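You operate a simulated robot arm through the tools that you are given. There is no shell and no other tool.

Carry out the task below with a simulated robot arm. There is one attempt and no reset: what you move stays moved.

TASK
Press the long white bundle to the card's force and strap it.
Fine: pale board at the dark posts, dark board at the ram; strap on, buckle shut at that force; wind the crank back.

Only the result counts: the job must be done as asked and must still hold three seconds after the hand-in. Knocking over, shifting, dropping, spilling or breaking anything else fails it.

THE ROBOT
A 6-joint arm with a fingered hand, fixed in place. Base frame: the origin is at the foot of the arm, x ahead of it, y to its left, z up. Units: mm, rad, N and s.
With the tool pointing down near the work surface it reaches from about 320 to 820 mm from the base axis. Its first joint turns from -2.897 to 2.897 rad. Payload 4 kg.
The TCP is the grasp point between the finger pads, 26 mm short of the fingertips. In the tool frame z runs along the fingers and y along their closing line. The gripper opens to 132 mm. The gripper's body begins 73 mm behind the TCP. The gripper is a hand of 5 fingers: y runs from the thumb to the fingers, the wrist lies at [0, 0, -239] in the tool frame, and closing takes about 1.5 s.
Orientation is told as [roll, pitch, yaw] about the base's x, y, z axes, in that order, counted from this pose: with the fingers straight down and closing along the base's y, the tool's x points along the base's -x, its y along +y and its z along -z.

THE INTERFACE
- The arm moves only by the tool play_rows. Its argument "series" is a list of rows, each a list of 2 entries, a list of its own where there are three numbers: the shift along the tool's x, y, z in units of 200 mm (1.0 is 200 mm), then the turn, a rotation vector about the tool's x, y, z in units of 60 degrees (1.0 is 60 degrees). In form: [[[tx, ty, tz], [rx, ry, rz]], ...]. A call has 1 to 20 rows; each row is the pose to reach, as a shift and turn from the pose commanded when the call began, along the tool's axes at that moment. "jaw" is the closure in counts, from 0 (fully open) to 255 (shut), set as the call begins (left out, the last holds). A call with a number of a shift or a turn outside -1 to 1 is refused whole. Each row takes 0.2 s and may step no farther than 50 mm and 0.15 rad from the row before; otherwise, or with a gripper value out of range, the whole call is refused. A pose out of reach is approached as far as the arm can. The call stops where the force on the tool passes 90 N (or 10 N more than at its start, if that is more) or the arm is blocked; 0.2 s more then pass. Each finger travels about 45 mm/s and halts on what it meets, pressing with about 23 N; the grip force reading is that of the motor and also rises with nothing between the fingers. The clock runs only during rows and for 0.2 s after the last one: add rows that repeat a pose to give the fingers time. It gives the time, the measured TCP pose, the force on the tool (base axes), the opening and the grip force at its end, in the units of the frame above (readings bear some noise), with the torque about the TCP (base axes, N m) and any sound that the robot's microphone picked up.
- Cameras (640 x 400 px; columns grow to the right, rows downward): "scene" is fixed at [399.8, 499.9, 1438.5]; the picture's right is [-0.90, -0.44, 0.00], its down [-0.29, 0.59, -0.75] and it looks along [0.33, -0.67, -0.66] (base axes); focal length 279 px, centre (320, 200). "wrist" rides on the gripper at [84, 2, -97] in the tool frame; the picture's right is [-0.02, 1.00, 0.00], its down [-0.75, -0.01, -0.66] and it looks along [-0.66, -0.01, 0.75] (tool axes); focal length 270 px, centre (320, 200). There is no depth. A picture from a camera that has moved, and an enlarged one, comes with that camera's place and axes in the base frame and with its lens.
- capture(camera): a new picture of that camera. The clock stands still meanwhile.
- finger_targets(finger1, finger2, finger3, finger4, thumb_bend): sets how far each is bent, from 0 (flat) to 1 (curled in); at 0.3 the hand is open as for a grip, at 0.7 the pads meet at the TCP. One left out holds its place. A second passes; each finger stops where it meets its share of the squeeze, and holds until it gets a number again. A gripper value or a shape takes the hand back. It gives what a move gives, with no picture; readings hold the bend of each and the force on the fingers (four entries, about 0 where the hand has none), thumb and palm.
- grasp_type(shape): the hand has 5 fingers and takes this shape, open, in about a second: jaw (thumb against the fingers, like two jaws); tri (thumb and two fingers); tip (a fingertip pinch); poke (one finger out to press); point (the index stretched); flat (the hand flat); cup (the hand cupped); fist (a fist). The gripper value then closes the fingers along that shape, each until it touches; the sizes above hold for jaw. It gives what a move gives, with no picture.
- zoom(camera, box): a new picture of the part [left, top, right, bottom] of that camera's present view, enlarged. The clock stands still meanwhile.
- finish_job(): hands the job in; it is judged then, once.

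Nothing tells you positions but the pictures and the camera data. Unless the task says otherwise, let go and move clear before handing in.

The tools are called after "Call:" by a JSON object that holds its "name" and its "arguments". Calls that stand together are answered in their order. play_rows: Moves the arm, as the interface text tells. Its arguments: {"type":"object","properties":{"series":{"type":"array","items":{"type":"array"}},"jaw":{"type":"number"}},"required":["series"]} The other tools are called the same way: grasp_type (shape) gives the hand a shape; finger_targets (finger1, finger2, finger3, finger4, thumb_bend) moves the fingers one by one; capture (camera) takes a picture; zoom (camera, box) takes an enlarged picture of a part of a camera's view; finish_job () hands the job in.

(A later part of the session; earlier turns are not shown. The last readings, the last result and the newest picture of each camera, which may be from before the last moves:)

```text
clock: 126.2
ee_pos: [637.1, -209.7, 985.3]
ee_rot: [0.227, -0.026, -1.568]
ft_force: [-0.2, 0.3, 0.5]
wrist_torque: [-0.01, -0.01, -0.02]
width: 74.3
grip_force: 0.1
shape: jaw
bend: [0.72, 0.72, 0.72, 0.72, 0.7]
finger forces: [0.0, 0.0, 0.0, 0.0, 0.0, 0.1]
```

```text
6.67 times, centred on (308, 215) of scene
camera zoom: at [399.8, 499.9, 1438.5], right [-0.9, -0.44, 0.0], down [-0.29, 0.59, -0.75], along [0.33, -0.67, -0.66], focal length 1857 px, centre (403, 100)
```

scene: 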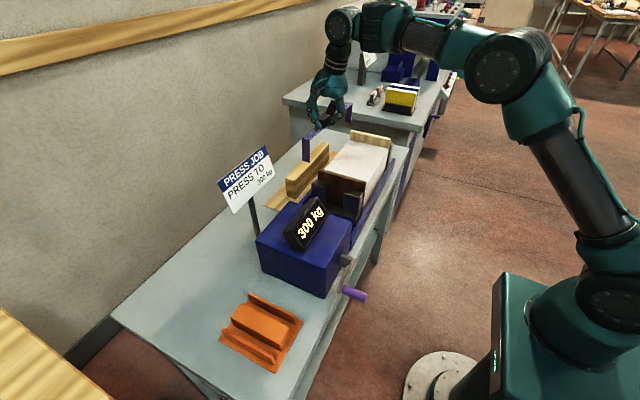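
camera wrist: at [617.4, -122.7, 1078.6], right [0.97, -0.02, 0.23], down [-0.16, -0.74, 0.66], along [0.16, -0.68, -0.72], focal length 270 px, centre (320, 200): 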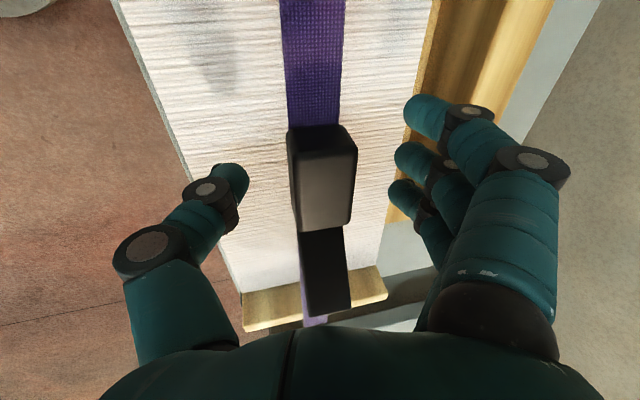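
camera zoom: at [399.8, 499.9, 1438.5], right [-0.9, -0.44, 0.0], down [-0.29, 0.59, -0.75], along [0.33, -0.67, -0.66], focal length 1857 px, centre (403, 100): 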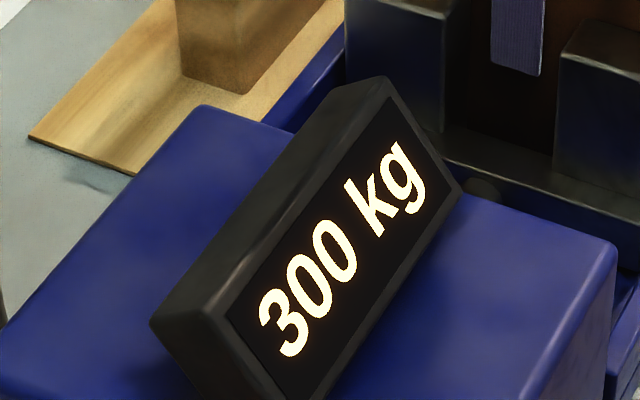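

The strap sits on and 300 kg still shows. I'll withdraw upward, level the tool, and turn it back to yaw 0 to press the buckle lever.

Call:
{"name": "play_rows", "arguments": {"series": [[[0, 0, -0.1], [0, 0, 0]], [[0, 0, -0.25], [0, 0, 0]], [[0, 0, -0.42], [0, 0, 0]], [[0, 0, -0.45], [0.1083, 0.0119, 0.0013]], [[0, 0, -0.45], [0.2167, 0.0239, 0.0027]], [[0, 0, -0.45], [0.2167, 0.0239, 0.0027]]]}}

Call:
{"name": "play_rows", "arguments": {"series": [[[0, 0, 0], [0, 0, -0.125]], [[0, 0, 0], [0, 0, -0.25]], [[0, 0, 0], [0, 0, -0.375]], [[0, 0, 0], [0, 0, -0.5]], [[0, 0, 0], [0, 0, -0.625]], [[0, 0, 0], [0, 0, -0.75]], [[0, 0, 0], [0, 0, -0.75]]]}}

Call:
{"name": "play_rows", "arguments": {"series": [[[0, 0, 0], [0, 0, -0.125]], [[0, 0, 0], [0, 0, -0.25]], [[0, 0, 0], [0, 0, -0.375]], [[0, 0, 0], [0, 0, -0.5]], [[0, 0, 0], [0, 0, -0.625]], [[0, 0, 0], [0, 0, -0.75]], [[0, 0, 0], [0, 0, -0.75]]]}}

Call:
{"name": "capture", "arguments": {"camera": "wrist"}}

Call:
{"name": "capture", "arguments": {"camera": "scene"}}

```text
clock: 127.6
ee_pos: [617.6, -207.5, 1072.1]
ee_rot: [-0.001, 0.0, -1.573]
ft_force: [1.0, 0.4, 0.6]
wrist_torque: [0.0, -0.04, 0.0]
width: 74.1
grip_force: 0.0
shape: jaw
bend: [0.72, 0.72, 0.72, 0.72, 0.7]
finger forces: [0.0, 0.1, 0.0, 0.1, 0.0, 0.0]
```

```text
clock: 129.2
ee_pos: [618.6, -207.8, 1072.7]
ee_rot: [0.001, 0.001, -0.786]
ft_force: [1.0, -0.1, -0.4]
wrist_torque: [0.02, 0.03, 0.0]
width: 74.6
grip_force: 0.1
shape: jaw
bend: [0.72, 0.72, 0.72, 0.72, 0.7]
finger forces: [0.0, 0.0, 0.1, 0.0, 0.0, 0.0]
```

```text
clock: 130.8
ee_pos: [616.0, -207.5, 1072.7]
ee_rot: [0.001, 0.001, 0.0]
ft_force: [0.9, 0.3, 0.2]
wrist_torque: [-0.03, 0.04, -0.01]
width: 74.4
grip_force: 0.1
shape: jaw
bend: [0.72, 0.72, 0.72, 0.72, 0.7]
finger forces: [0.0, 0.1, 0.0, 0.0, 0.0, 0.0]
```

```text
taken
camera wrist: at [532.7, -205.9, 1170.6], right [0.02, 1.0, 0.0], down [0.75, -0.01, 0.66], along [0.66, -0.01, -0.75], focal length 270 px, centre (320, 200)
```

wrist: 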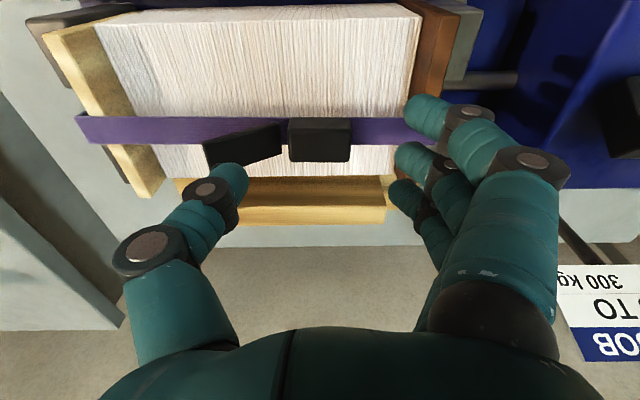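

```text
taken
```

scene: 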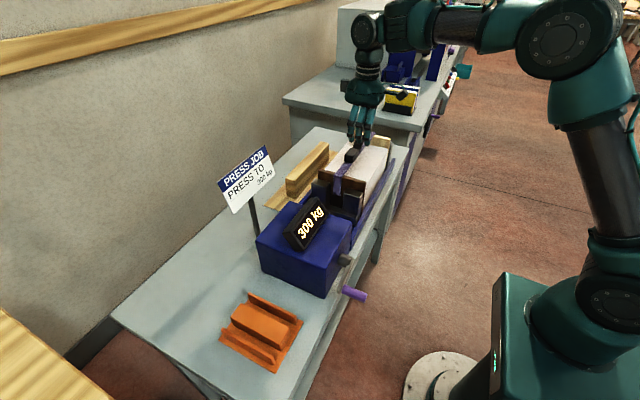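

Call:
{"name": "zoom", "arguments": {"camera": "wrist", "box": [60, 90, 260, 215]}}

Call:
{"name": "zoom", "arguments": {"camera": "wrist", "box": [190, 100, 370, 180]}}

Call:
{"name": "zoom", "arguments": {"camera": "scene", "box": [310, 130, 410, 210]}}

```text
3.20 times, centred on (160, 152) of wrist
camera zoom: at [532.7, -205.9, 1170.6], right [0.02, 1.0, 0.0], down [0.75, -0.01, 0.66], along [0.66, -0.01, -0.75], focal length 865 px, centre (832, 352)
```

zoom: 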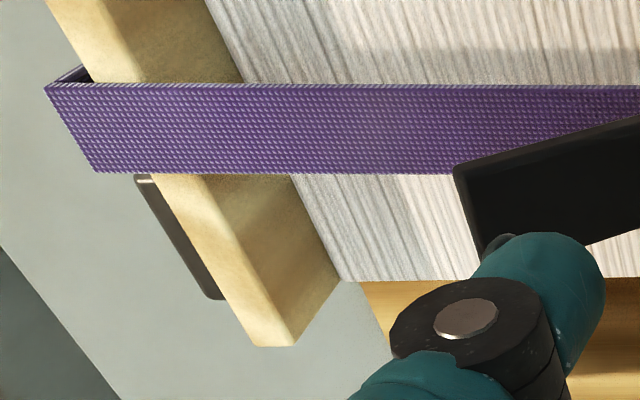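

```text
3.56 times, centred on (280, 140) of wrist
camera zoom: at [532.7, -205.9, 1170.6], right [0.02, 1.0, 0.0], down [0.75, -0.01, 0.66], along [0.66, -0.01, -0.75], focal length 961 px, centre (462, 413)
```

zoom: 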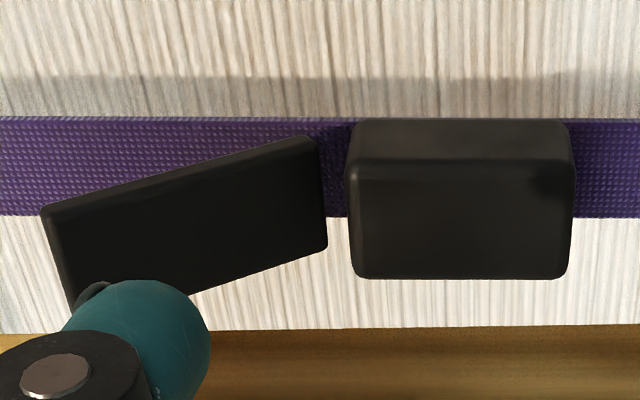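

```text
5.00 times, centred on (360, 170) of scene
camera zoom: at [399.8, 499.9, 1438.5], right [-0.9, -0.44, 0.0], down [-0.29, 0.59, -0.75], along [0.33, -0.67, -0.66], focal length 1393 px, centre (120, 350)
```

zoom: 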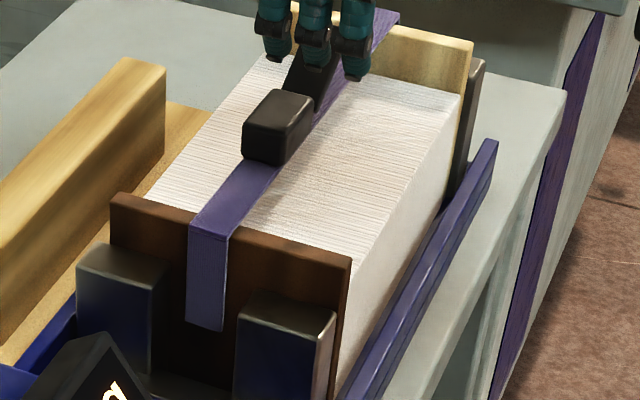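

The strap is properly seated at both ends. The lever's free end is at about (641, −292, 997), raised about 30°. I'll close the fingers and press it down near its free end.

Call:
{"name": "play_rows", "arguments": {"series": [[[-0.04, -0.12, 0], [0, 0, 0]], [[-0.08, -0.25, 0], [0, 0, 0]], [[-0.12, -0.38, 0], [0, 0, 0]], [[-0.12, -0.38, 0], [0, 0, 0]], [[-0.12, -0.38, 0.06], [0, 0, 0]], [[-0.12, -0.38, 0.12], [0, 0, 0]], [[-0.12, -0.38, 0.14], [0, 0, 0]], [[-0.12, -0.38, 0.14], [0, 0, 0]]], "jaw": 255}}

Call:
{"name": "capture", "arguments": {"camera": "wrist"}}

Call:
{"name": "zoom", "arguments": {"camera": "scene", "box": [320, 90, 420, 190]}}

```text
clock: 132.6
ee_pos: [642.1, -283.8, 1045.1]
ee_rot: [0.001, 0.001, 0.0]
ft_force: [0.4, 0.5, 0.2]
wrist_torque: [-0.01, 0.02, 0.02]
width: 0.0
grip_force: 23.4
shape: jaw
bend: [0.66, 0.6, 0.6, 0.66, 0.66]
finger forces: [0.0, 0.0, 0.0, 0.0, 0.0, 0.0]
```

```text
taken
camera wrist: at [556.7, -281.6, 1142.5], right [0.02, 1.0, 0.0], down [0.75, -0.02, 0.66], along [0.66, -0.01, -0.75], focal length 270 px, centre (320, 200)
```

wrist: 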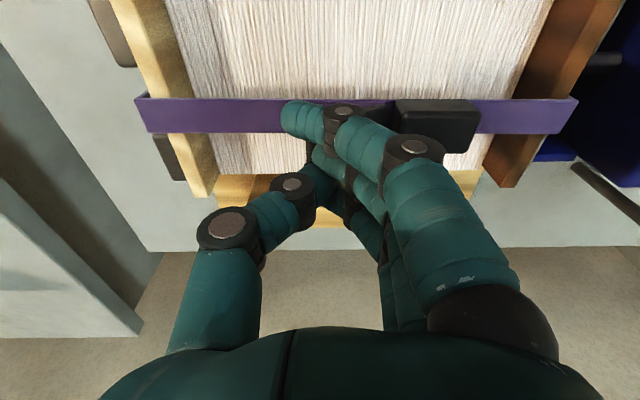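

```text
4.00 times, centred on (370, 140) of scene
camera zoom: at [399.8, 499.9, 1438.5], right [-0.9, -0.44, 0.0], down [-0.29, 0.59, -0.75], along [0.33, -0.67, -0.66], focal length 1114 px, centre (120, 440)
```

zoom: 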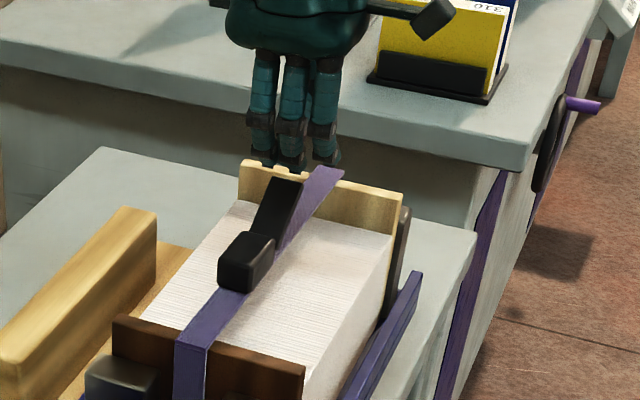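

Call:
{"name": "play_rows", "arguments": {"series": [[[0, 0, 0.06], [0, 0, 0]], [[0, 0, 0.1], [0, 0, 0]], [[0, 0, 0.12], [0, 0, 0]], [[0, 0, 0.14], [0, 0, 0]], [[0, 0, 0.16], [0, 0, 0]], [[0, 0, 0.18], [0, 0, 0]], [[0, 0, 0.18], [0, 0, 0]]]}}

Call:
{"name": "zoom", "arguments": {"camera": "scene", "box": [320, 110, 420, 190]}}

Call:
{"name": "capture", "arguments": {"camera": "wrist"}}

```text
clock: 134.2
ee_pos: [641.6, -283.0, 1008.4]
ee_rot: [-0.001, 0.0, 0.0]
ft_force: [0.2, 0.6, -0.4]
wrist_torque: [-0.06, -0.01, -0.02]
width: 0.0
grip_force: 23.2
shape: jaw
bend: [0.66, 0.6, 0.6, 0.66, 0.66]
finger forces: [0.0, 0.0, 0.0, 0.1, 0.0, 0.1]
```

```text
5.00 times, centred on (370, 150) of scene
camera zoom: at [399.8, 499.9, 1438.5], right [-0.9, -0.44, 0.0], down [-0.29, 0.59, -0.75], along [0.33, -0.67, -0.66], focal length 1393 px, centre (70, 450)
```

zoom: 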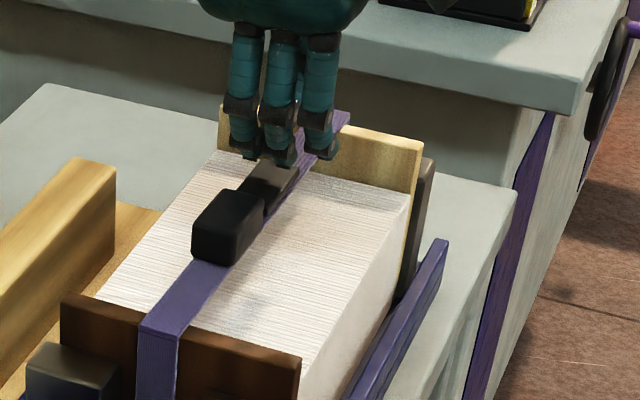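

```text
taken
camera wrist: at [556.6, -281.5, 1106.2], right [0.02, 1.0, 0.0], down [0.75, -0.02, 0.66], along [0.66, -0.01, -0.75], focal length 270 px, centre (320, 200)
```

wrist: 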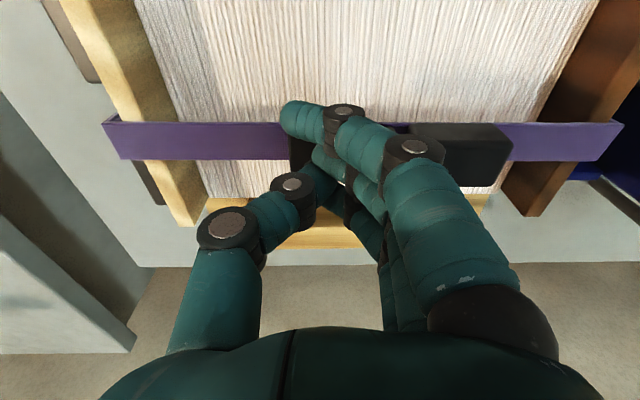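

The lever is following easily. I'll continue pressing down and listen for a click.

Call:
{"name": "play_rows", "arguments": {"series": [[[0, 0, 0.02], [0, 0, 0]], [[0, 0, 0.04], [0, 0, 0]], [[0, 0, 0.055], [0, 0, 0]], [[0, 0, 0.07], [0, 0, 0]], [[0, 0, 0.07], [0, 0, 0]]]}}

Call:
{"name": "zoom", "arguments": {"camera": "scene", "box": [320, 110, 420, 190]}}

```text
clock: 135.4
ee_pos: [641.4, -283.1, 997.6]
ee_rot: [-0.003, -0.003, -0.001]
ft_force: [-3.1, 8.5, 35.4]
wrist_torque: [0.28, 0.16, -0.02]
width: 0.0
grip_force: 23.5
shape: jaw
bend: [0.66, 0.64, 0.64, 0.66, 0.66]
finger forces: [0.0, 27.9, 0.0, 0.0, 0.0, 0.0]
```

```text
5.00 times, centred on (370, 150) of scene
camera zoom: at [399.8, 499.9, 1438.5], right [-0.9, -0.44, 0.0], down [-0.29, 0.59, -0.75], along [0.33, -0.67, -0.66], focal length 1393 px, centre (70, 450)
```

zoom: 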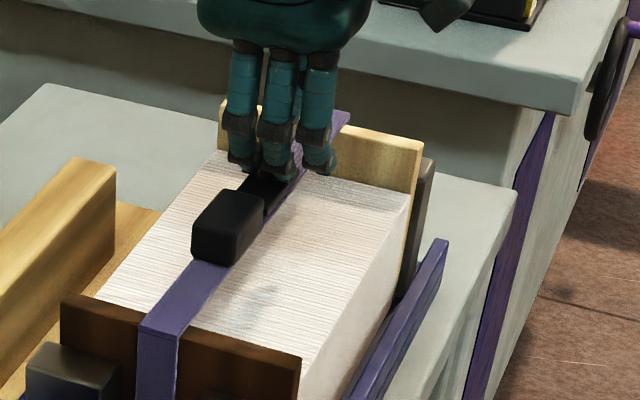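

Call:
{"name": "play_rows", "arguments": {"series": [[[0, 0, 0.015], [0, 0, 0]], [[0, 0, 0.03], [0, 0, 0]], [[0, 0, 0.03], [0, 0, 0]]]}}

Call:
{"name": "zoom", "arguments": {"camera": "scene", "box": [340, 120, 400, 170]}}

Call:
{"name": "zoom", "arguments": {"camera": "scene", "box": [270, 185, 345, 245]}}

```text
clock: 136.2
ee_pos: [640.3, -283.2, 996.0]
ee_rot: [-0.006, -0.013, -0.001]
ft_force: [-9.2, 14.1, 70.4]
wrist_torque: [0.5, 0.45, -0.06]
width: 0.0
grip_force: 23.0
shape: jaw
bend: [0.66, 0.69, 0.68, 0.66, 0.67]
finger forces: [0.0, 44.1, 41.2, 0.0, 0.0, 0.1]
```

```text
8.00 times, centred on (370, 145) of scene
camera zoom: at [399.8, 499.9, 1438.5], right [-0.9, -0.44, 0.0], down [-0.29, 0.59, -0.75], along [0.33, -0.67, -0.66], focal length 2229 px, centre (-80, 640)
```

zoom: 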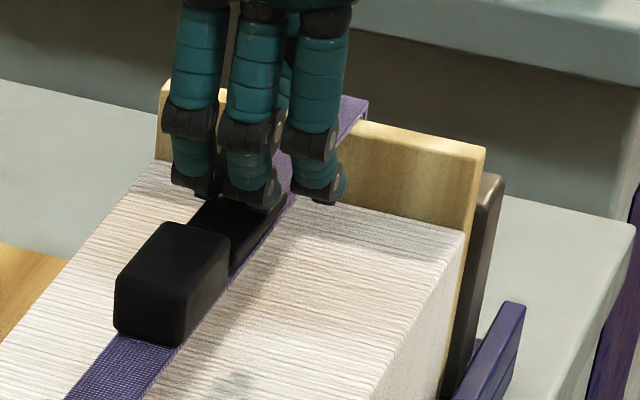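

```text
6.67 times, centred on (308, 215) of scene
camera zoom: at [399.8, 499.9, 1438.5], right [-0.9, -0.44, 0.0], down [-0.29, 0.59, -0.75], along [0.33, -0.67, -0.66], focal length 1857 px, centre (403, 100)
```

zoom: 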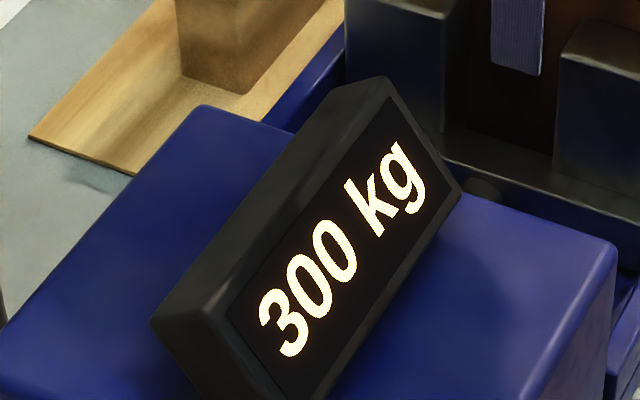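

The lever now meets a firm stop (70 N), apparently flat on the band, and 300 kg still shows. I'll back off and check that it stays shut.

Call:
{"name": "play_rows", "arguments": {"series": [[[0, 0, -0.05], [0, 0, 0]], [[0, 0, -0.2], [0, 0, 0]], [[0, 0, -0.35], [0, 0, 0]], [[0, 0, -0.35], [0, 0, 0]]]}}

Call:
{"name": "zoom", "arguments": {"camera": "scene", "box": [340, 120, 400, 170]}}

Call:
{"name": "zoom", "arguments": {"camera": "wrist", "box": [200, 60, 520, 200]}}

```text
clock: 137.2
ee_pos: [641.2, -283.3, 1058.2]
ee_rot: [0.001, -0.001, -0.004]
ft_force: [0.8, -0.6, -0.1]
wrist_torque: [0.02, -0.01, 0.0]
width: 0.0
grip_force: 23.1
shape: jaw
bend: [0.66, 0.61, 0.61, 0.66, 0.67]
finger forces: [0.0, 0.0, 0.0, 0.1, 0.0, 0.0]
```

```text
8.00 times, centred on (370, 145) of scene
camera zoom: at [399.8, 499.9, 1438.5], right [-0.9, -0.44, 0.0], down [-0.29, 0.59, -0.75], along [0.33, -0.67, -0.66], focal length 2229 px, centre (-80, 640)
```

zoom: 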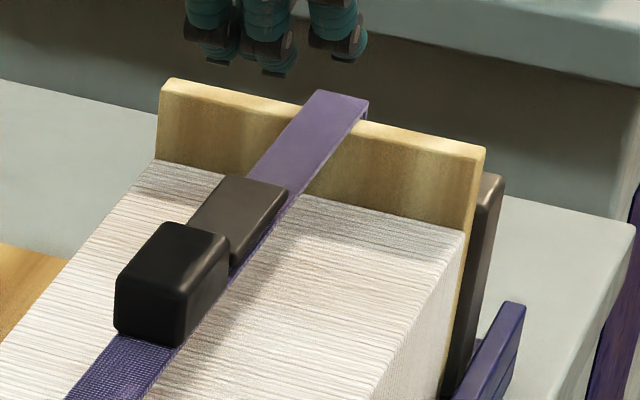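

```text
2.00 times, centred on (360, 130) of wrist
camera zoom: at [556.6, -281.3, 1156.2], right [0.02, 1.0, 0.0], down [0.75, -0.02, 0.66], along [0.66, -0.01, -0.75], focal length 541 px, centre (240, 340)
```

zoom: 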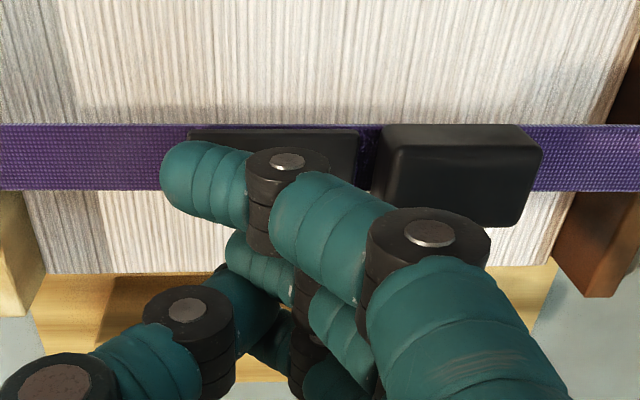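

The lever stays flat and shut. Now I'll wind the crank back: travel around to the handle at about (y 163, z 861) with the hand open.

Call:
{"name": "play_rows", "arguments": {"series": [[[0.18, 0, 0], [0, 0, 0]], [[0.36, 0, 0], [0, 0, 0]], [[0.54, 0, 0], [0, 0, 0]], [[0.72, 0, 0], [0, 0, 0]], [[0.925, 0, 0], [0, 0, 0]]], "jaw": 110}}

Call:
{"name": "play_rows", "arguments": {"series": [[[0, 0.2, 0], [0, 0, 0]], [[0, 0.4, 0], [0, 0, 0]], [[0, 0.6, 0], [0, 0, 0]], [[0, 0.8, 0], [0, 0, 0]], [[0, 1.0, 0], [0, 0, 0]]]}}

Call:
{"name": "play_rows", "arguments": {"series": [[[0, 0.2, 0], [0, 0, 0]], [[0, 0.4, 0], [0, 0, 0]], [[0, 0.6, 0], [0, 0, 0]], [[0, 0.8, 0], [0, 0, 0]], [[0, 1.0, 0], [0, 0, 0]]]}}

Call:
{"name": "play_rows", "arguments": {"series": [[[0, 0.12, 0.1], [0, 0, 0]], [[0, 0.235, 0.25], [0, 0, 0]], [[0, 0.235, 0.4], [0, 0, 0]], [[0, 0.235, 0.5], [0, 0, 0]], [[0, 0.235, 0.5], [0, 0, 0]]]}}

Call:
{"name": "capture", "arguments": {"camera": "wrist"}}

Call:
{"name": "capture", "arguments": {"camera": "scene"}}

```text
clock: 138.4
ee_pos: [455.5, -283.4, 1058.0]
ee_rot: [0.0, 0.001, 0.0]
ft_force: [-0.2, 0.3, -0.3]
wrist_torque: [0.04, -0.02, 0.0]
width: 74.8
grip_force: 0.1
shape: jaw
bend: [0.72, 0.72, 0.72, 0.72, 0.7]
finger forces: [0.0, 0.0, 0.0, 0.0, 0.1, 0.0]
```

```text
clock: 139.6
ee_pos: [456.1, -83.2, 1058.9]
ee_rot: [0.0, 0.0, -0.001]
ft_force: [-0.9, 0.2, 0.0]
wrist_torque: [-0.04, -0.04, -0.03]
width: 74.5
grip_force: 0.1
shape: jaw
bend: [0.72, 0.72, 0.72, 0.72, 0.7]
finger forces: [0.0, 0.0, 0.0, 0.1, 0.1, 0.0]
```

```text
clock: 140.8
ee_pos: [456.1, 116.8, 1059.2]
ee_rot: [0.0, 0.0, -0.002]
ft_force: [0.7, 0.6, -0.5]
wrist_torque: [0.0, -0.01, 0.0]
width: 74.5
grip_force: 0.0
shape: jaw
bend: [0.72, 0.72, 0.72, 0.72, 0.7]
finger forces: [0.0, 0.0, 0.0, 0.1, 0.0, 0.1]
```

```text
clock: 142.0
ee_pos: [457.3, 164.4, 957.4]
ee_rot: [0.0, -0.001, 0.003]
ft_force: [-0.1, -0.5, 0.0]
wrist_torque: [-0.01, 0.01, 0.0]
width: 74.8
grip_force: 0.1
shape: jaw
bend: [0.72, 0.72, 0.72, 0.72, 0.7]
finger forces: [0.0, 0.0, 0.0, 0.0, 0.1, 0.0]
```

```text
taken
camera wrist: at [372.4, 164.7, 1056.0], right [0.02, 1.0, 0.0], down [0.75, -0.02, 0.66], along [0.66, -0.01, -0.75], focal length 270 px, centre (320, 200)
```

wrist: 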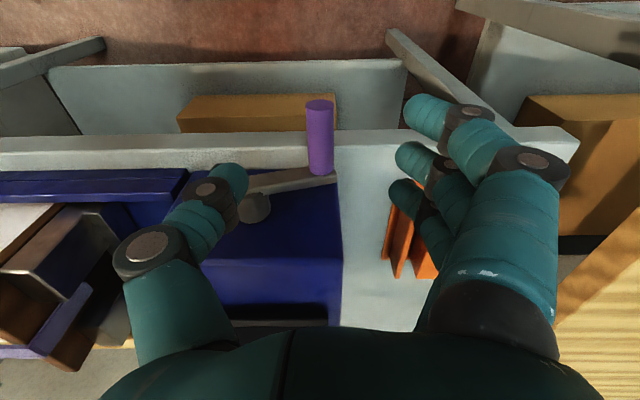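

```text
taken
```

scene: 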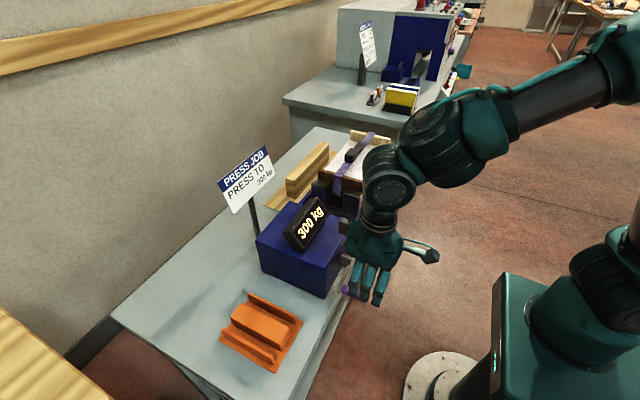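

Call:
{"name": "play_rows", "arguments": {"series": [[[0, 0, 0.2], [0, 0, 0]], [[0, 0, 0.4], [0, 0, 0]], [[0, 0, 0.6], [0, 0, 0]], [[0, 0, 0.72], [0, 0, 0]], [[0, 0, 0.77], [0, 0, 0]], [[0, 0, 0.77], [0, 0, 0]]]}}

Call:
{"name": "capture", "arguments": {"camera": "wrist"}}

Call:
{"name": "zoom", "arguments": {"camera": "scene", "box": [260, 180, 420, 320]}}

```text
clock: 143.4
ee_pos: [455.9, 163.8, 804.2]
ee_rot: [0.0, 0.0, -0.003]
ft_force: [0.2, -0.4, 0.1]
wrist_torque: [0.03, 0.0, 0.0]
width: 74.9
grip_force: 0.1
shape: jaw
bend: [0.72, 0.72, 0.72, 0.72, 0.7]
finger forces: [0.0, 0.0, 0.1, 0.0, 0.1, 0.0]
```

```text
taken
camera wrist: at [372.4, 164.9, 901.8], right [0.02, 1.0, 0.0], down [0.75, -0.02, 0.66], along [0.66, -0.01, -0.75], focal length 270 px, centre (320, 200)
```

wrist: 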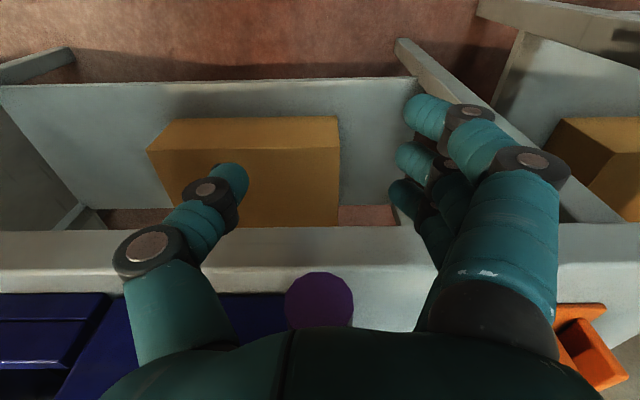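

```text
2.86 times, centred on (340, 250) of scene
camera zoom: at [399.8, 499.9, 1438.5], right [-0.9, -0.44, 0.0], down [-0.29, 0.59, -0.75], along [0.33, -0.67, -0.66], focal length 796 px, centre (263, 57)
```

zoom: 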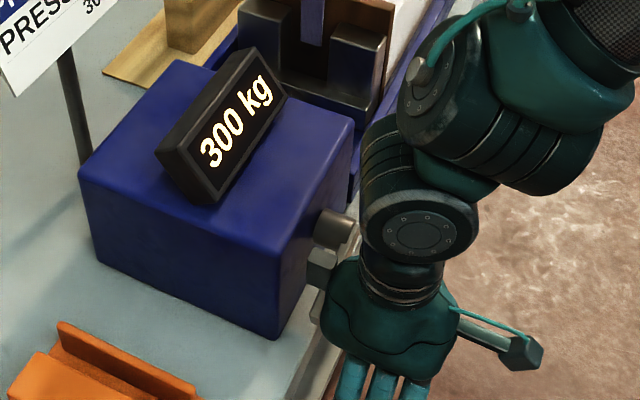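

The handle is just under the palm. I'll push it down with the palm along the arc, counter-clockwise, and watch the load drop.

Call:
{"name": "play_rows", "arguments": {"series": [[[0, -0.004, 0.036], [0, 0, 0]], [[0, -0.022, 0.071], [0, 0, 0]], [[0, -0.047, 0.1115], [0, 0, 0]], [[0, -0.077, 0.149], [0, 0, 0]], [[0, -0.077, 0.149], [0, 0, 0]]]}}

Call:
{"name": "zoom", "arguments": {"camera": "scene", "box": [260, 180, 420, 320]}}

Call:
{"name": "capture", "arguments": {"camera": "wrist"}}

```text
clock: 144.6
ee_pos: [457.2, 148.9, 773.8]
ee_rot: [0.001, -0.001, -0.001]
ft_force: [-0.3, 0.6, 2.9]
wrist_torque: [-0.05, 0.03, 0.0]
width: 74.9
grip_force: 0.1
shape: jaw
bend: [0.72, 0.72, 0.72, 0.72, 0.7]
finger forces: [0.0, 0.0, 0.1, 0.0, 0.0, 1.5]
```

```text
2.86 times, centred on (340, 250) of scene
camera zoom: at [399.8, 499.9, 1438.5], right [-0.9, -0.44, 0.0], down [-0.29, 0.59, -0.75], along [0.33, -0.67, -0.66], focal length 796 px, centre (263, 57)
```

zoom: 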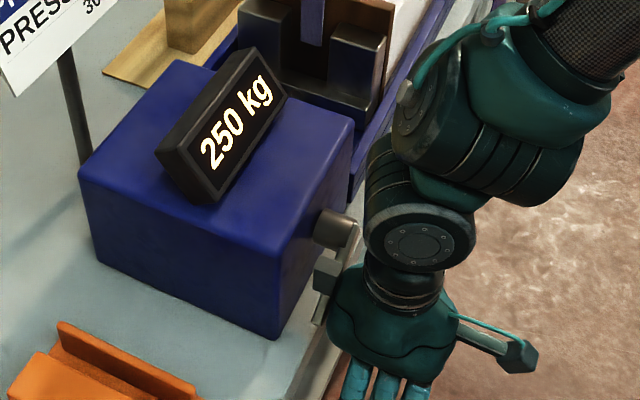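

```text
taken
camera wrist: at [372.0, 150.0, 872.2], right [0.02, 1.0, 0.0], down [0.75, -0.02, 0.66], along [0.66, -0.01, -0.75], focal length 270 px, centre (320, 200)
```

wrist: 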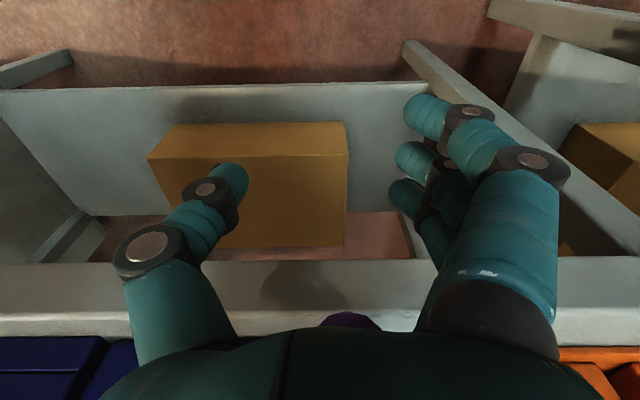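

Call:
{"name": "play_rows", "arguments": {"series": [[[0, -0.03, 0.0285], [0, 0, 0]], [[0, -0.06, 0.055], [0, 0, 0]], [[0, -0.085, 0.075], [0, 0, 0]], [[0, -0.085, 0.075], [0, 0, 0]]]}}

Call:
{"name": "zoom", "arguments": {"camera": "scene", "box": [260, 180, 420, 320]}}

Call:
{"name": "capture", "arguments": {"camera": "wrist"}}

```text
clock: 145.6
ee_pos: [456.8, 131.7, 759.0]
ee_rot: [0.001, 0.0, 0.0]
ft_force: [-0.2, 3.6, -0.6]
wrist_torque: [-0.33, 0.01, 0.1]
width: 74.8
grip_force: 0.0
shape: jaw
bend: [0.72, 0.72, 0.72, 0.72, 0.7]
finger forces: [0.1, 0.4, 1.5, 1.5, 0.0, 0.0]
```

```text
2.86 times, centred on (340, 250) of scene
camera zoom: at [399.8, 499.9, 1438.5], right [-0.9, -0.44, 0.0], down [-0.29, 0.59, -0.75], along [0.33, -0.67, -0.66], focal length 796 px, centre (263, 57)
```

zoom: 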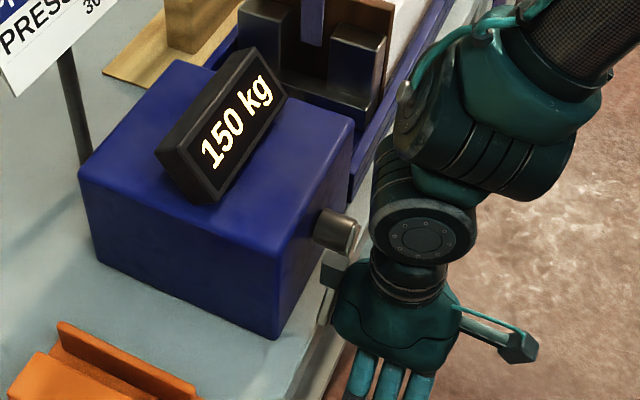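

```text
taken
camera wrist: at [372.1, 133.0, 857.3], right [0.02, 1.0, 0.0], down [0.75, -0.02, 0.66], along [0.66, -0.01, -0.75], focal length 270 px, centre (320, 200)
```

wrist: 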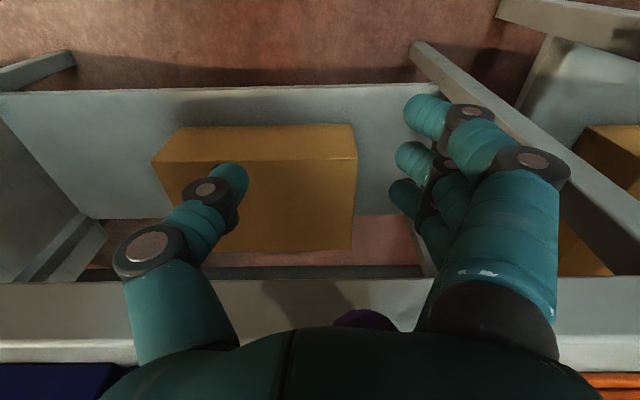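

The load is dropping (150 kg). For the bottom and the upward side I'll pinch the handle again: raise to its level, centre and close.

Call:
{"name": "play_rows", "arguments": {"series": [[[0, 0.03, -0.05], [0, 0, 0]], [[0, 0.05, -0.2], [0, 0, 0]], [[0, 0.05, -0.315], [0, 0, 0]], [[0, 0.05, -0.315], [0, 0, 0]]]}}

Call:
{"name": "zoom", "arguments": {"camera": "wrist", "box": [220, 120, 420, 320]}}

Call:
{"name": "zoom", "arguments": {"camera": "scene", "box": [270, 185, 345, 245]}}

```text
clock: 146.6
ee_pos: [458.0, 141.7, 822.6]
ee_rot: [0.0, 0.0, 0.0]
ft_force: [-0.2, 0.6, -0.7]
wrist_torque: [0.01, -0.03, 0.02]
width: 74.8
grip_force: 0.0
shape: jaw
bend: [0.72, 0.72, 0.72, 0.72, 0.7]
finger forces: [0.1, 0.0, 0.1, 0.1, 0.1, 0.0]
```

```text
2.00 times, centred on (320, 220) of wrist
camera zoom: at [372.3, 143.2, 920.6], right [0.02, 1.0, 0.0], down [0.75, -0.02, 0.66], along [0.66, -0.01, -0.75], focal length 541 px, centre (320, 160)
```

zoom: 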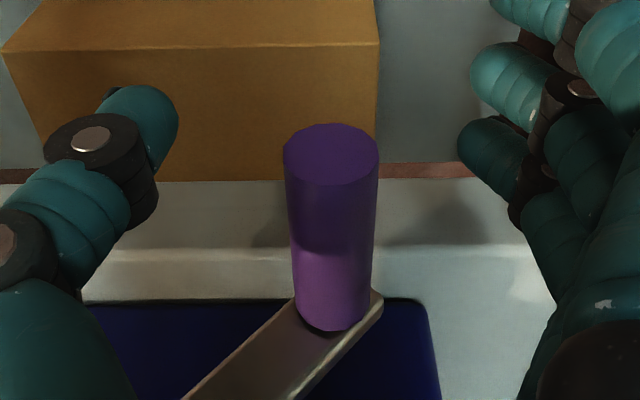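

```text
6.67 times, centred on (308, 215) of scene
camera zoom: at [399.8, 499.9, 1438.5], right [-0.9, -0.44, 0.0], down [-0.29, 0.59, -0.75], along [0.33, -0.67, -0.66], focal length 1857 px, centre (403, 100)
```

zoom: 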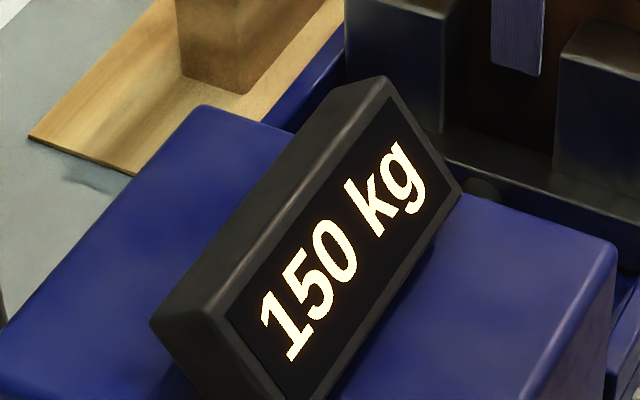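

Call:
{"name": "play_rows", "arguments": {"series": [[[0, 0.012, -0.04], [0, 0, 0]], [[0, 0.012, -0.04], [0, 0, 0]], [[0, 0.012, -0.04], [0, 0, 0]], [[0, 0.012, -0.04], [0, 0, 0]], [[0, 0.012, -0.04], [0, 0, 0]], [[0, 0.012, -0.04], [0, 0, 0]], [[0, 0.012, -0.04], [0, 0, 0]], [[0, 0.012, -0.04], [0, 0, 0]]], "jaw": 255}}

Call:
{"name": "zoom", "arguments": {"camera": "wrist", "box": [220, 120, 420, 320]}}

```text
clock: 148.4
ee_pos: [456.4, 144.7, 829.5]
ee_rot: [-0.001, 0.001, 0.001]
ft_force: [-1.7, 1.3, -6.3]
wrist_torque: [0.02, 0.05, 0.26]
width: 0.2
grip_force: 23.1
shape: jaw
bend: [0.66, 0.69, 0.7, 0.7, 0.73]
finger forces: [0.1, 5.6, 5.3, 5.4, 16.0, 0.1]
```

```text
2.00 times, centred on (320, 220) of wrist
camera zoom: at [372.0, 145.8, 928.2], right [0.02, 1.0, 0.0], down [0.75, -0.02, 0.66], along [0.66, -0.01, -0.75], focal length 541 px, centre (320, 160)
```

zoom: 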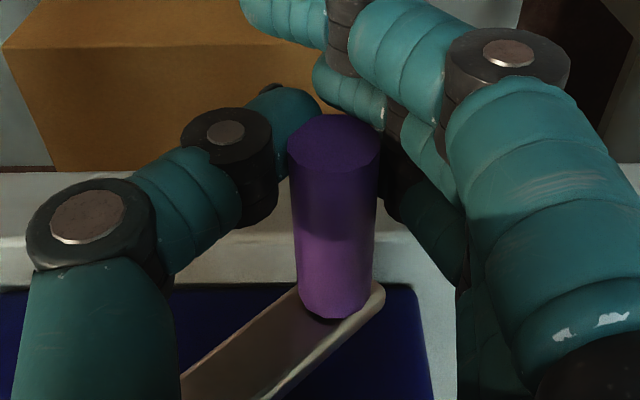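

Call:
{"name": "play_rows", "arguments": {"series": [[[0, -0.0355, 0.036], [0, 0, 0]], [[0, -0.0725, 0.062], [0, 0, 0]], [[0, -0.124, 0.086], [0, 0, 0]], [[0, -0.124, 0.086], [0, 0, 0]]]}}

Call:
{"name": "zoom", "arguments": {"camera": "wrist", "box": [220, 120, 420, 320]}}

Call:
{"name": "zoom", "arguments": {"camera": "scene", "box": [270, 185, 345, 245]}}

```text
clock: 149.4
ee_pos: [456.2, 120.0, 812.5]
ee_rot: [0.001, 0.002, 0.003]
ft_force: [1.5, 21.5, -28.9]
wrist_torque: [-0.61, 0.34, 0.35]
width: 0.1
grip_force: 23.4
shape: jaw
bend: [0.66, 0.67, 0.69, 0.69, 0.75]
finger forces: [0.1, 11.0, 12.3, 12.2, 7.0, 0.0]
```

```text
2.00 times, centred on (320, 220) of wrist
camera zoom: at [371.8, 121.3, 910.7], right [0.02, 1.0, 0.0], down [0.75, -0.01, 0.66], along [0.66, -0.01, -0.75], focal length 541 px, centre (320, 160)
```

zoom: 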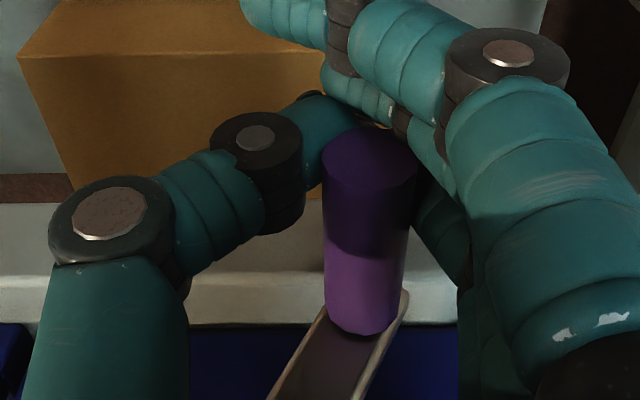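

```text
6.67 times, centred on (308, 215) of scene
camera zoom: at [399.8, 499.9, 1438.5], right [-0.9, -0.44, 0.0], down [-0.29, 0.59, -0.75], along [0.33, -0.67, -0.66], focal length 1857 px, centre (403, 100)
```

zoom: 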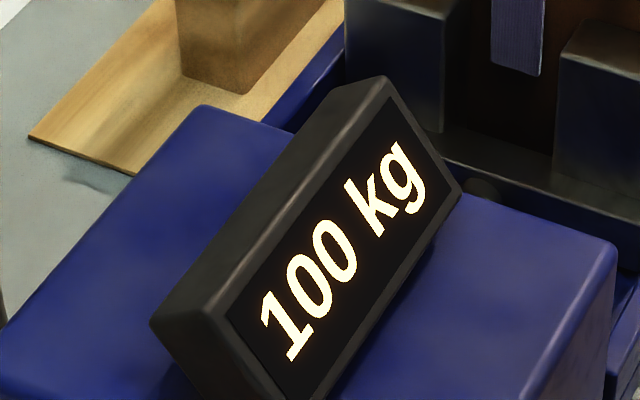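

Call:
{"name": "play_rows", "arguments": {"series": [[[0, -0.05, 0], [0, 0, 0]], [[0, -0.1, 0], [0, 0, 0]], [[0, -0.15, 0], [0, 0, 0]], [[0, -0.2, 0], [0, 0, 0]], [[0, -0.2, 0], [0, 0, 0]]]}}

Call:
{"name": "zoom", "arguments": {"camera": "wrist", "box": [220, 120, 420, 320]}}

Call:
{"name": "zoom", "arguments": {"camera": "scene", "box": [260, 180, 380, 270]}}

```text
clock: 150.2
ee_pos: [453.5, 91.5, 807.5]
ee_rot: [-0.002, 0.013, 0.0]
ft_force: [12.8, 10.6, -51.5]
wrist_torque: [-0.96, 0.59, 0.01]
width: 0.0
grip_force: 22.9
shape: jaw
bend: [0.66, 0.65, 0.64, 0.65, 0.74]
finger forces: [0.1, 12.3, 17.0, 16.5, 10.3, 0.1]
stopped in row 3: the force on the tool passed its limit at 94 N (the readings are from after the stop); the commanded pose is now the measured one
```

```text
2.00 times, centred on (320, 220) of wrist
camera zoom: at [370.5, 93.0, 907.3], right [0.02, 1.0, 0.0], down [0.76, -0.01, 0.65], along [0.65, -0.01, -0.76], focal length 541 px, centre (320, 160)
```

zoom: 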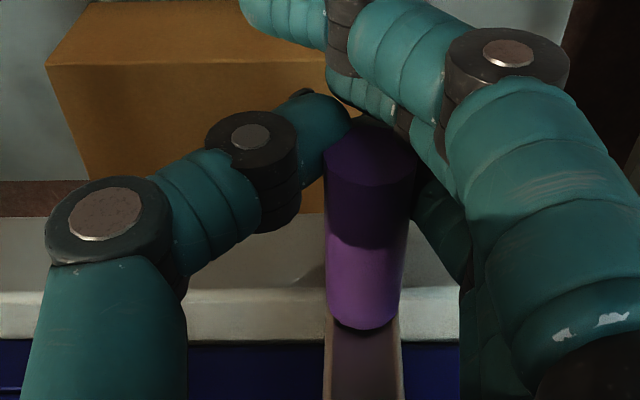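

```text
4.44 times, centred on (320, 225) of scene
camera zoom: at [399.8, 499.9, 1438.5], right [-0.9, -0.44, 0.0], down [-0.29, 0.59, -0.75], along [0.33, -0.67, -0.66], focal length 1238 px, centre (320, 89)
```

zoom: 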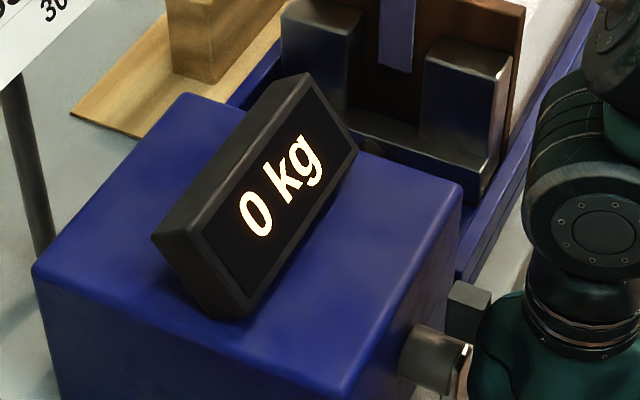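

The load is already 0 kg, so the strap is carrying the bundle. The hand got forced against the crank circle, so I'll open, re-centre and re-grip before continuing the wind-back.

Call:
{"name": "play_rows", "arguments": {"series": [[[0, 0, 0], [0, 0, 0]], [[0, 0, 0], [0, 0, 0]], [[0, 0, 0], [0, 0, 0]], [[0, 0, 0], [0, -0.0124, 0]], [[0, 0, 0], [0, -0.0124, 0]]], "jaw": 110}}

Call:
{"name": "zoom", "arguments": {"camera": "wrist", "box": [220, 120, 420, 320]}}

Call:
{"name": "zoom", "arguments": {"camera": "scene", "box": [290, 130, 390, 220]}}

```text
clock: 151.4
ee_pos: [455.6, 89.6, 810.7]
ee_rot: [-0.003, -0.006, -0.001]
ft_force: [-0.2, -0.2, 0.7]
wrist_torque: [0.04, 0.01, -0.02]
width: 74.9
grip_force: 0.0
shape: jaw
bend: [0.72, 0.72, 0.72, 0.72, 0.7]
finger forces: [0.0, 0.1, 0.0, 0.0, 0.0, 0.0]
```

```text
2.00 times, centred on (320, 220) of wrist
camera zoom: at [369.0, 92.4, 908.2], right [0.02, 1.0, 0.0], down [0.75, -0.01, 0.66], along [0.66, -0.02, -0.75], focal length 541 px, centre (320, 160)
```

zoom: 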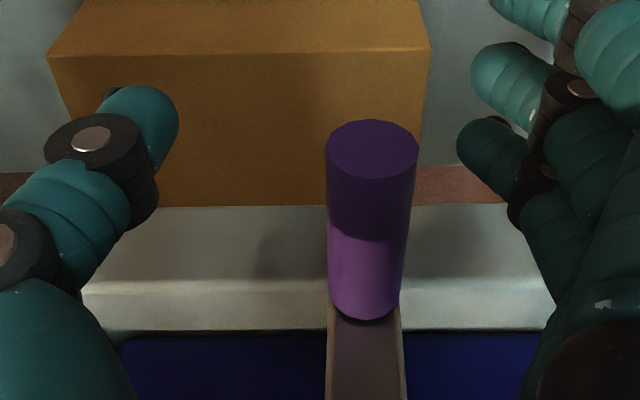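

```text
4.44 times, centred on (340, 175) of scene
camera zoom: at [399.8, 499.9, 1438.5], right [-0.9, -0.44, 0.0], down [-0.29, 0.59, -0.75], along [0.33, -0.67, -0.66], focal length 1238 px, centre (231, 311)
```

zoom: 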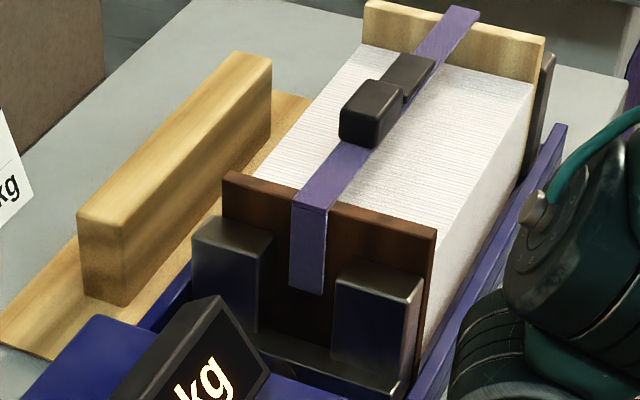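

Call:
{"name": "play_rows", "arguments": {"series": [[[0, 0.064, -0.005], [0, 0.0057, 0]], [[0, 0.064, -0.005], [0, 0.0057, 0]], [[0, 0.064, -0.005], [0, 0.0057, 0]], [[0, 0.064, -0.005], [0, 0.0057, 0]], [[0, 0.064, -0.005], [0, 0.0057, 0]], [[0, 0.064, -0.005], [0, 0.0057, 0]], [[0, 0.064, -0.005], [0, 0.0057, 0]], [[0, 0.064, -0.005], [0, 0.0057, 0]]], "jaw": 255}}

Call:
{"name": "play_rows", "arguments": {"series": [[[0, -0.05, -0.002], [0, 0, 0]], [[0, -0.0975, -0.0105], [0, 0, 0]], [[0, -0.138, -0.025], [0, 0, 0]], [[0, -0.1755, -0.043], [0, 0, 0]], [[0, -0.1755, -0.043], [0, 0, 0]]]}}

Call:
{"name": "zoom", "arguments": {"camera": "wrist", "box": [220, 120, 420, 320]}}

```text
clock: 153.2
ee_pos: [453.4, 102.8, 811.6]
ee_rot: [-0.002, 0.001, -0.001]
ft_force: [-0.3, -2.5, -16.4]
wrist_torque: [0.04, 0.1, 0.25]
width: 0.0
grip_force: 22.6
shape: jaw
bend: [0.66, 0.64, 0.68, 0.68, 0.71]
finger forces: [0.1, 5.5, 5.5, 5.4, 22.0, 0.0]
```

```text
clock: 154.4
ee_pos: [452.6, 65.9, 818.9]
ee_rot: [-0.004, 0.006, -0.004]
ft_force: [-4.8, -17.2, -50.8]
wrist_torque: [-0.73, 0.65, 0.13]
width: 0.0
grip_force: 23.2
shape: jaw
bend: [0.66, 0.6, 0.63, 0.63, 0.72]
finger forces: [0.0, 14.5, 13.5, 13.5, 20.2, 0.0]
```

```text
2.00 times, centred on (320, 220) of wrist
camera zoom: at [369.0, 68.7, 918.4], right [0.02, 1.0, 0.0], down [0.76, -0.01, 0.65], along [0.65, -0.02, -0.76], focal length 541 px, centre (320, 160)
```

zoom: 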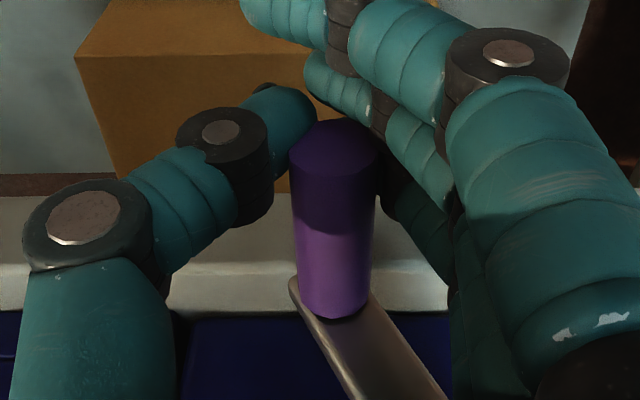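

Call:
{"name": "play_rows", "arguments": {"series": [[[0, -0.036, -0.025], [0, 0, 0]], [[0, -0.0715, -0.0545], [0, 0, 0]], [[0, -0.1, -0.087], [0, 0, 0]], [[0, -0.1225, -0.1215], [0, 0, 0]], [[0, -0.1225, -0.1215], [0, 0, 0]]]}}

Call:
{"name": "zoom", "arguments": {"camera": "wrist", "box": [220, 120, 420, 320]}}

Call:
{"name": "zoom", "arguments": {"camera": "scene", "box": [260, 140, 400, 290]}}

```text
clock: 155.6
ee_pos: [453.4, 43.1, 846.2]
ee_rot: [-0.004, 0.002, -0.003]
ft_force: [-12.2, -25.3, -21.7]
wrist_torque: [-0.26, 0.35, 0.1]
width: 0.0
grip_force: 22.5
shape: jaw
bend: [0.66, 0.63, 0.67, 0.67, 0.73]
finger forces: [0.0, 9.0, 6.5, 6.5, 22.3, 0.1]
```

```text
2.00 times, centred on (320, 220) of wrist
camera zoom: at [369.5, 45.0, 943.3], right [0.02, 1.0, 0.0], down [0.75, -0.01, 0.66], along [0.66, -0.02, -0.75], focal length 541 px, centre (320, 160)
```

zoom: 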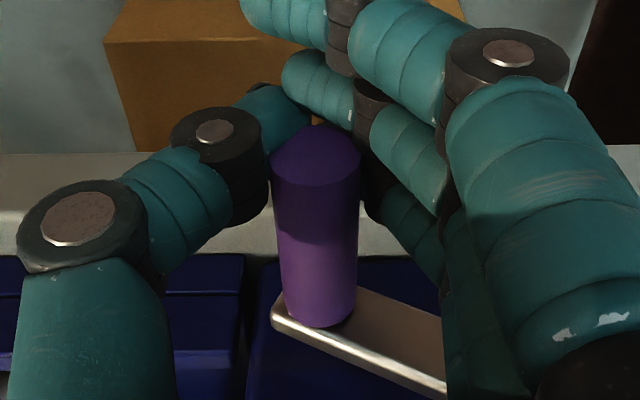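

```text
2.67 times, centred on (330, 215) of scene
camera zoom: at [399.8, 499.9, 1438.5], right [-0.9, -0.44, 0.0], down [-0.29, 0.59, -0.75], along [0.33, -0.67, -0.66], focal length 743 px, centre (293, 160)
```

zoom: 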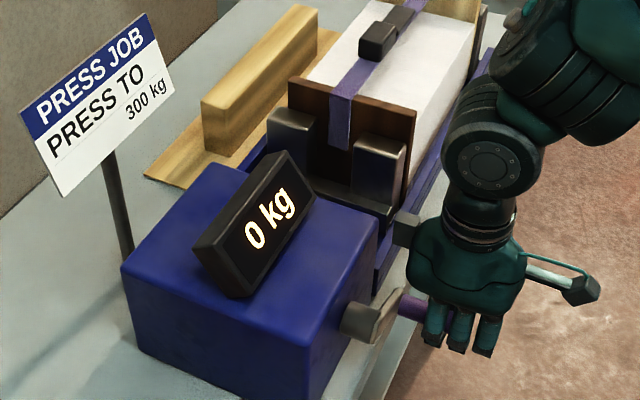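

The crank is at about 116° and still turning back, load 0 kg. Continuing up and around toward the top.

Call:
{"name": "play_rows", "arguments": {"series": [[[0, -0.0445, -0.0855], [0, 0, 0]], [[0, -0.0485, -0.1695], [0, 0, 0]], [[0, -0.03, -0.252], [0, 0, 0]], [[0, 0.0115, -0.327], [0, 0, 0]], [[0, 0.0115, -0.327], [0, 0, 0]]]}}

Call:
{"name": "zoom", "arguments": {"camera": "wrist", "box": [220, 120, 420, 320]}}

Call:
{"name": "zoom", "arguments": {"camera": "scene", "box": [260, 140, 400, 290]}}

```text
clock: 156.8
ee_pos: [454.8, 47.0, 911.1]
ee_rot: [-0.001, 0.001, -0.001]
ft_force: [2.1, 5.0, -7.8]
wrist_torque: [-0.12, 0.22, 0.12]
width: 0.0
grip_force: 23.7
shape: jaw
bend: [0.66, 0.64, 0.7, 0.7, 0.72]
finger forces: [0.1, 1.3, 1.6, 5.8, 0.1, 0.0]
```

```text
2.00 times, centred on (320, 220) of wrist
camera zoom: at [369.6, 48.8, 1009.1], right [0.02, 1.0, 0.0], down [0.75, -0.01, 0.66], along [0.66, -0.01, -0.75], focal length 541 px, centre (320, 160)
```

zoom: 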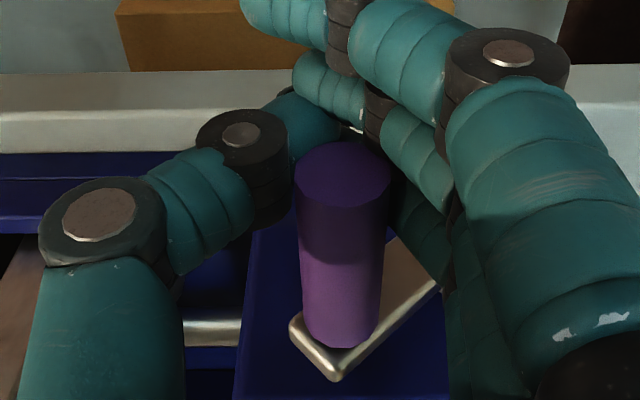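

```text
2.67 times, centred on (330, 215) of scene
camera zoom: at [399.8, 499.9, 1438.5], right [-0.9, -0.44, 0.0], down [-0.29, 0.59, -0.75], along [0.33, -0.67, -0.66], focal length 743 px, centre (293, 160)
```

zoom: 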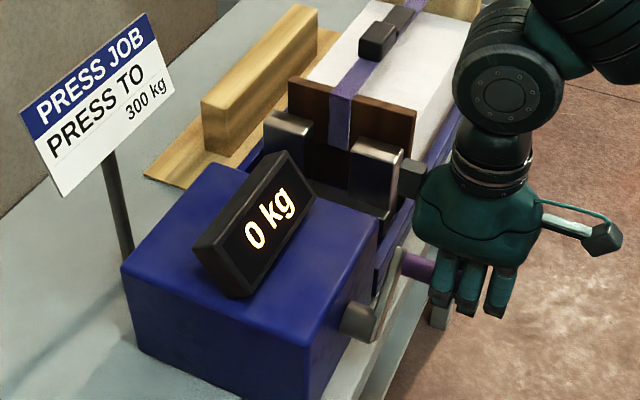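

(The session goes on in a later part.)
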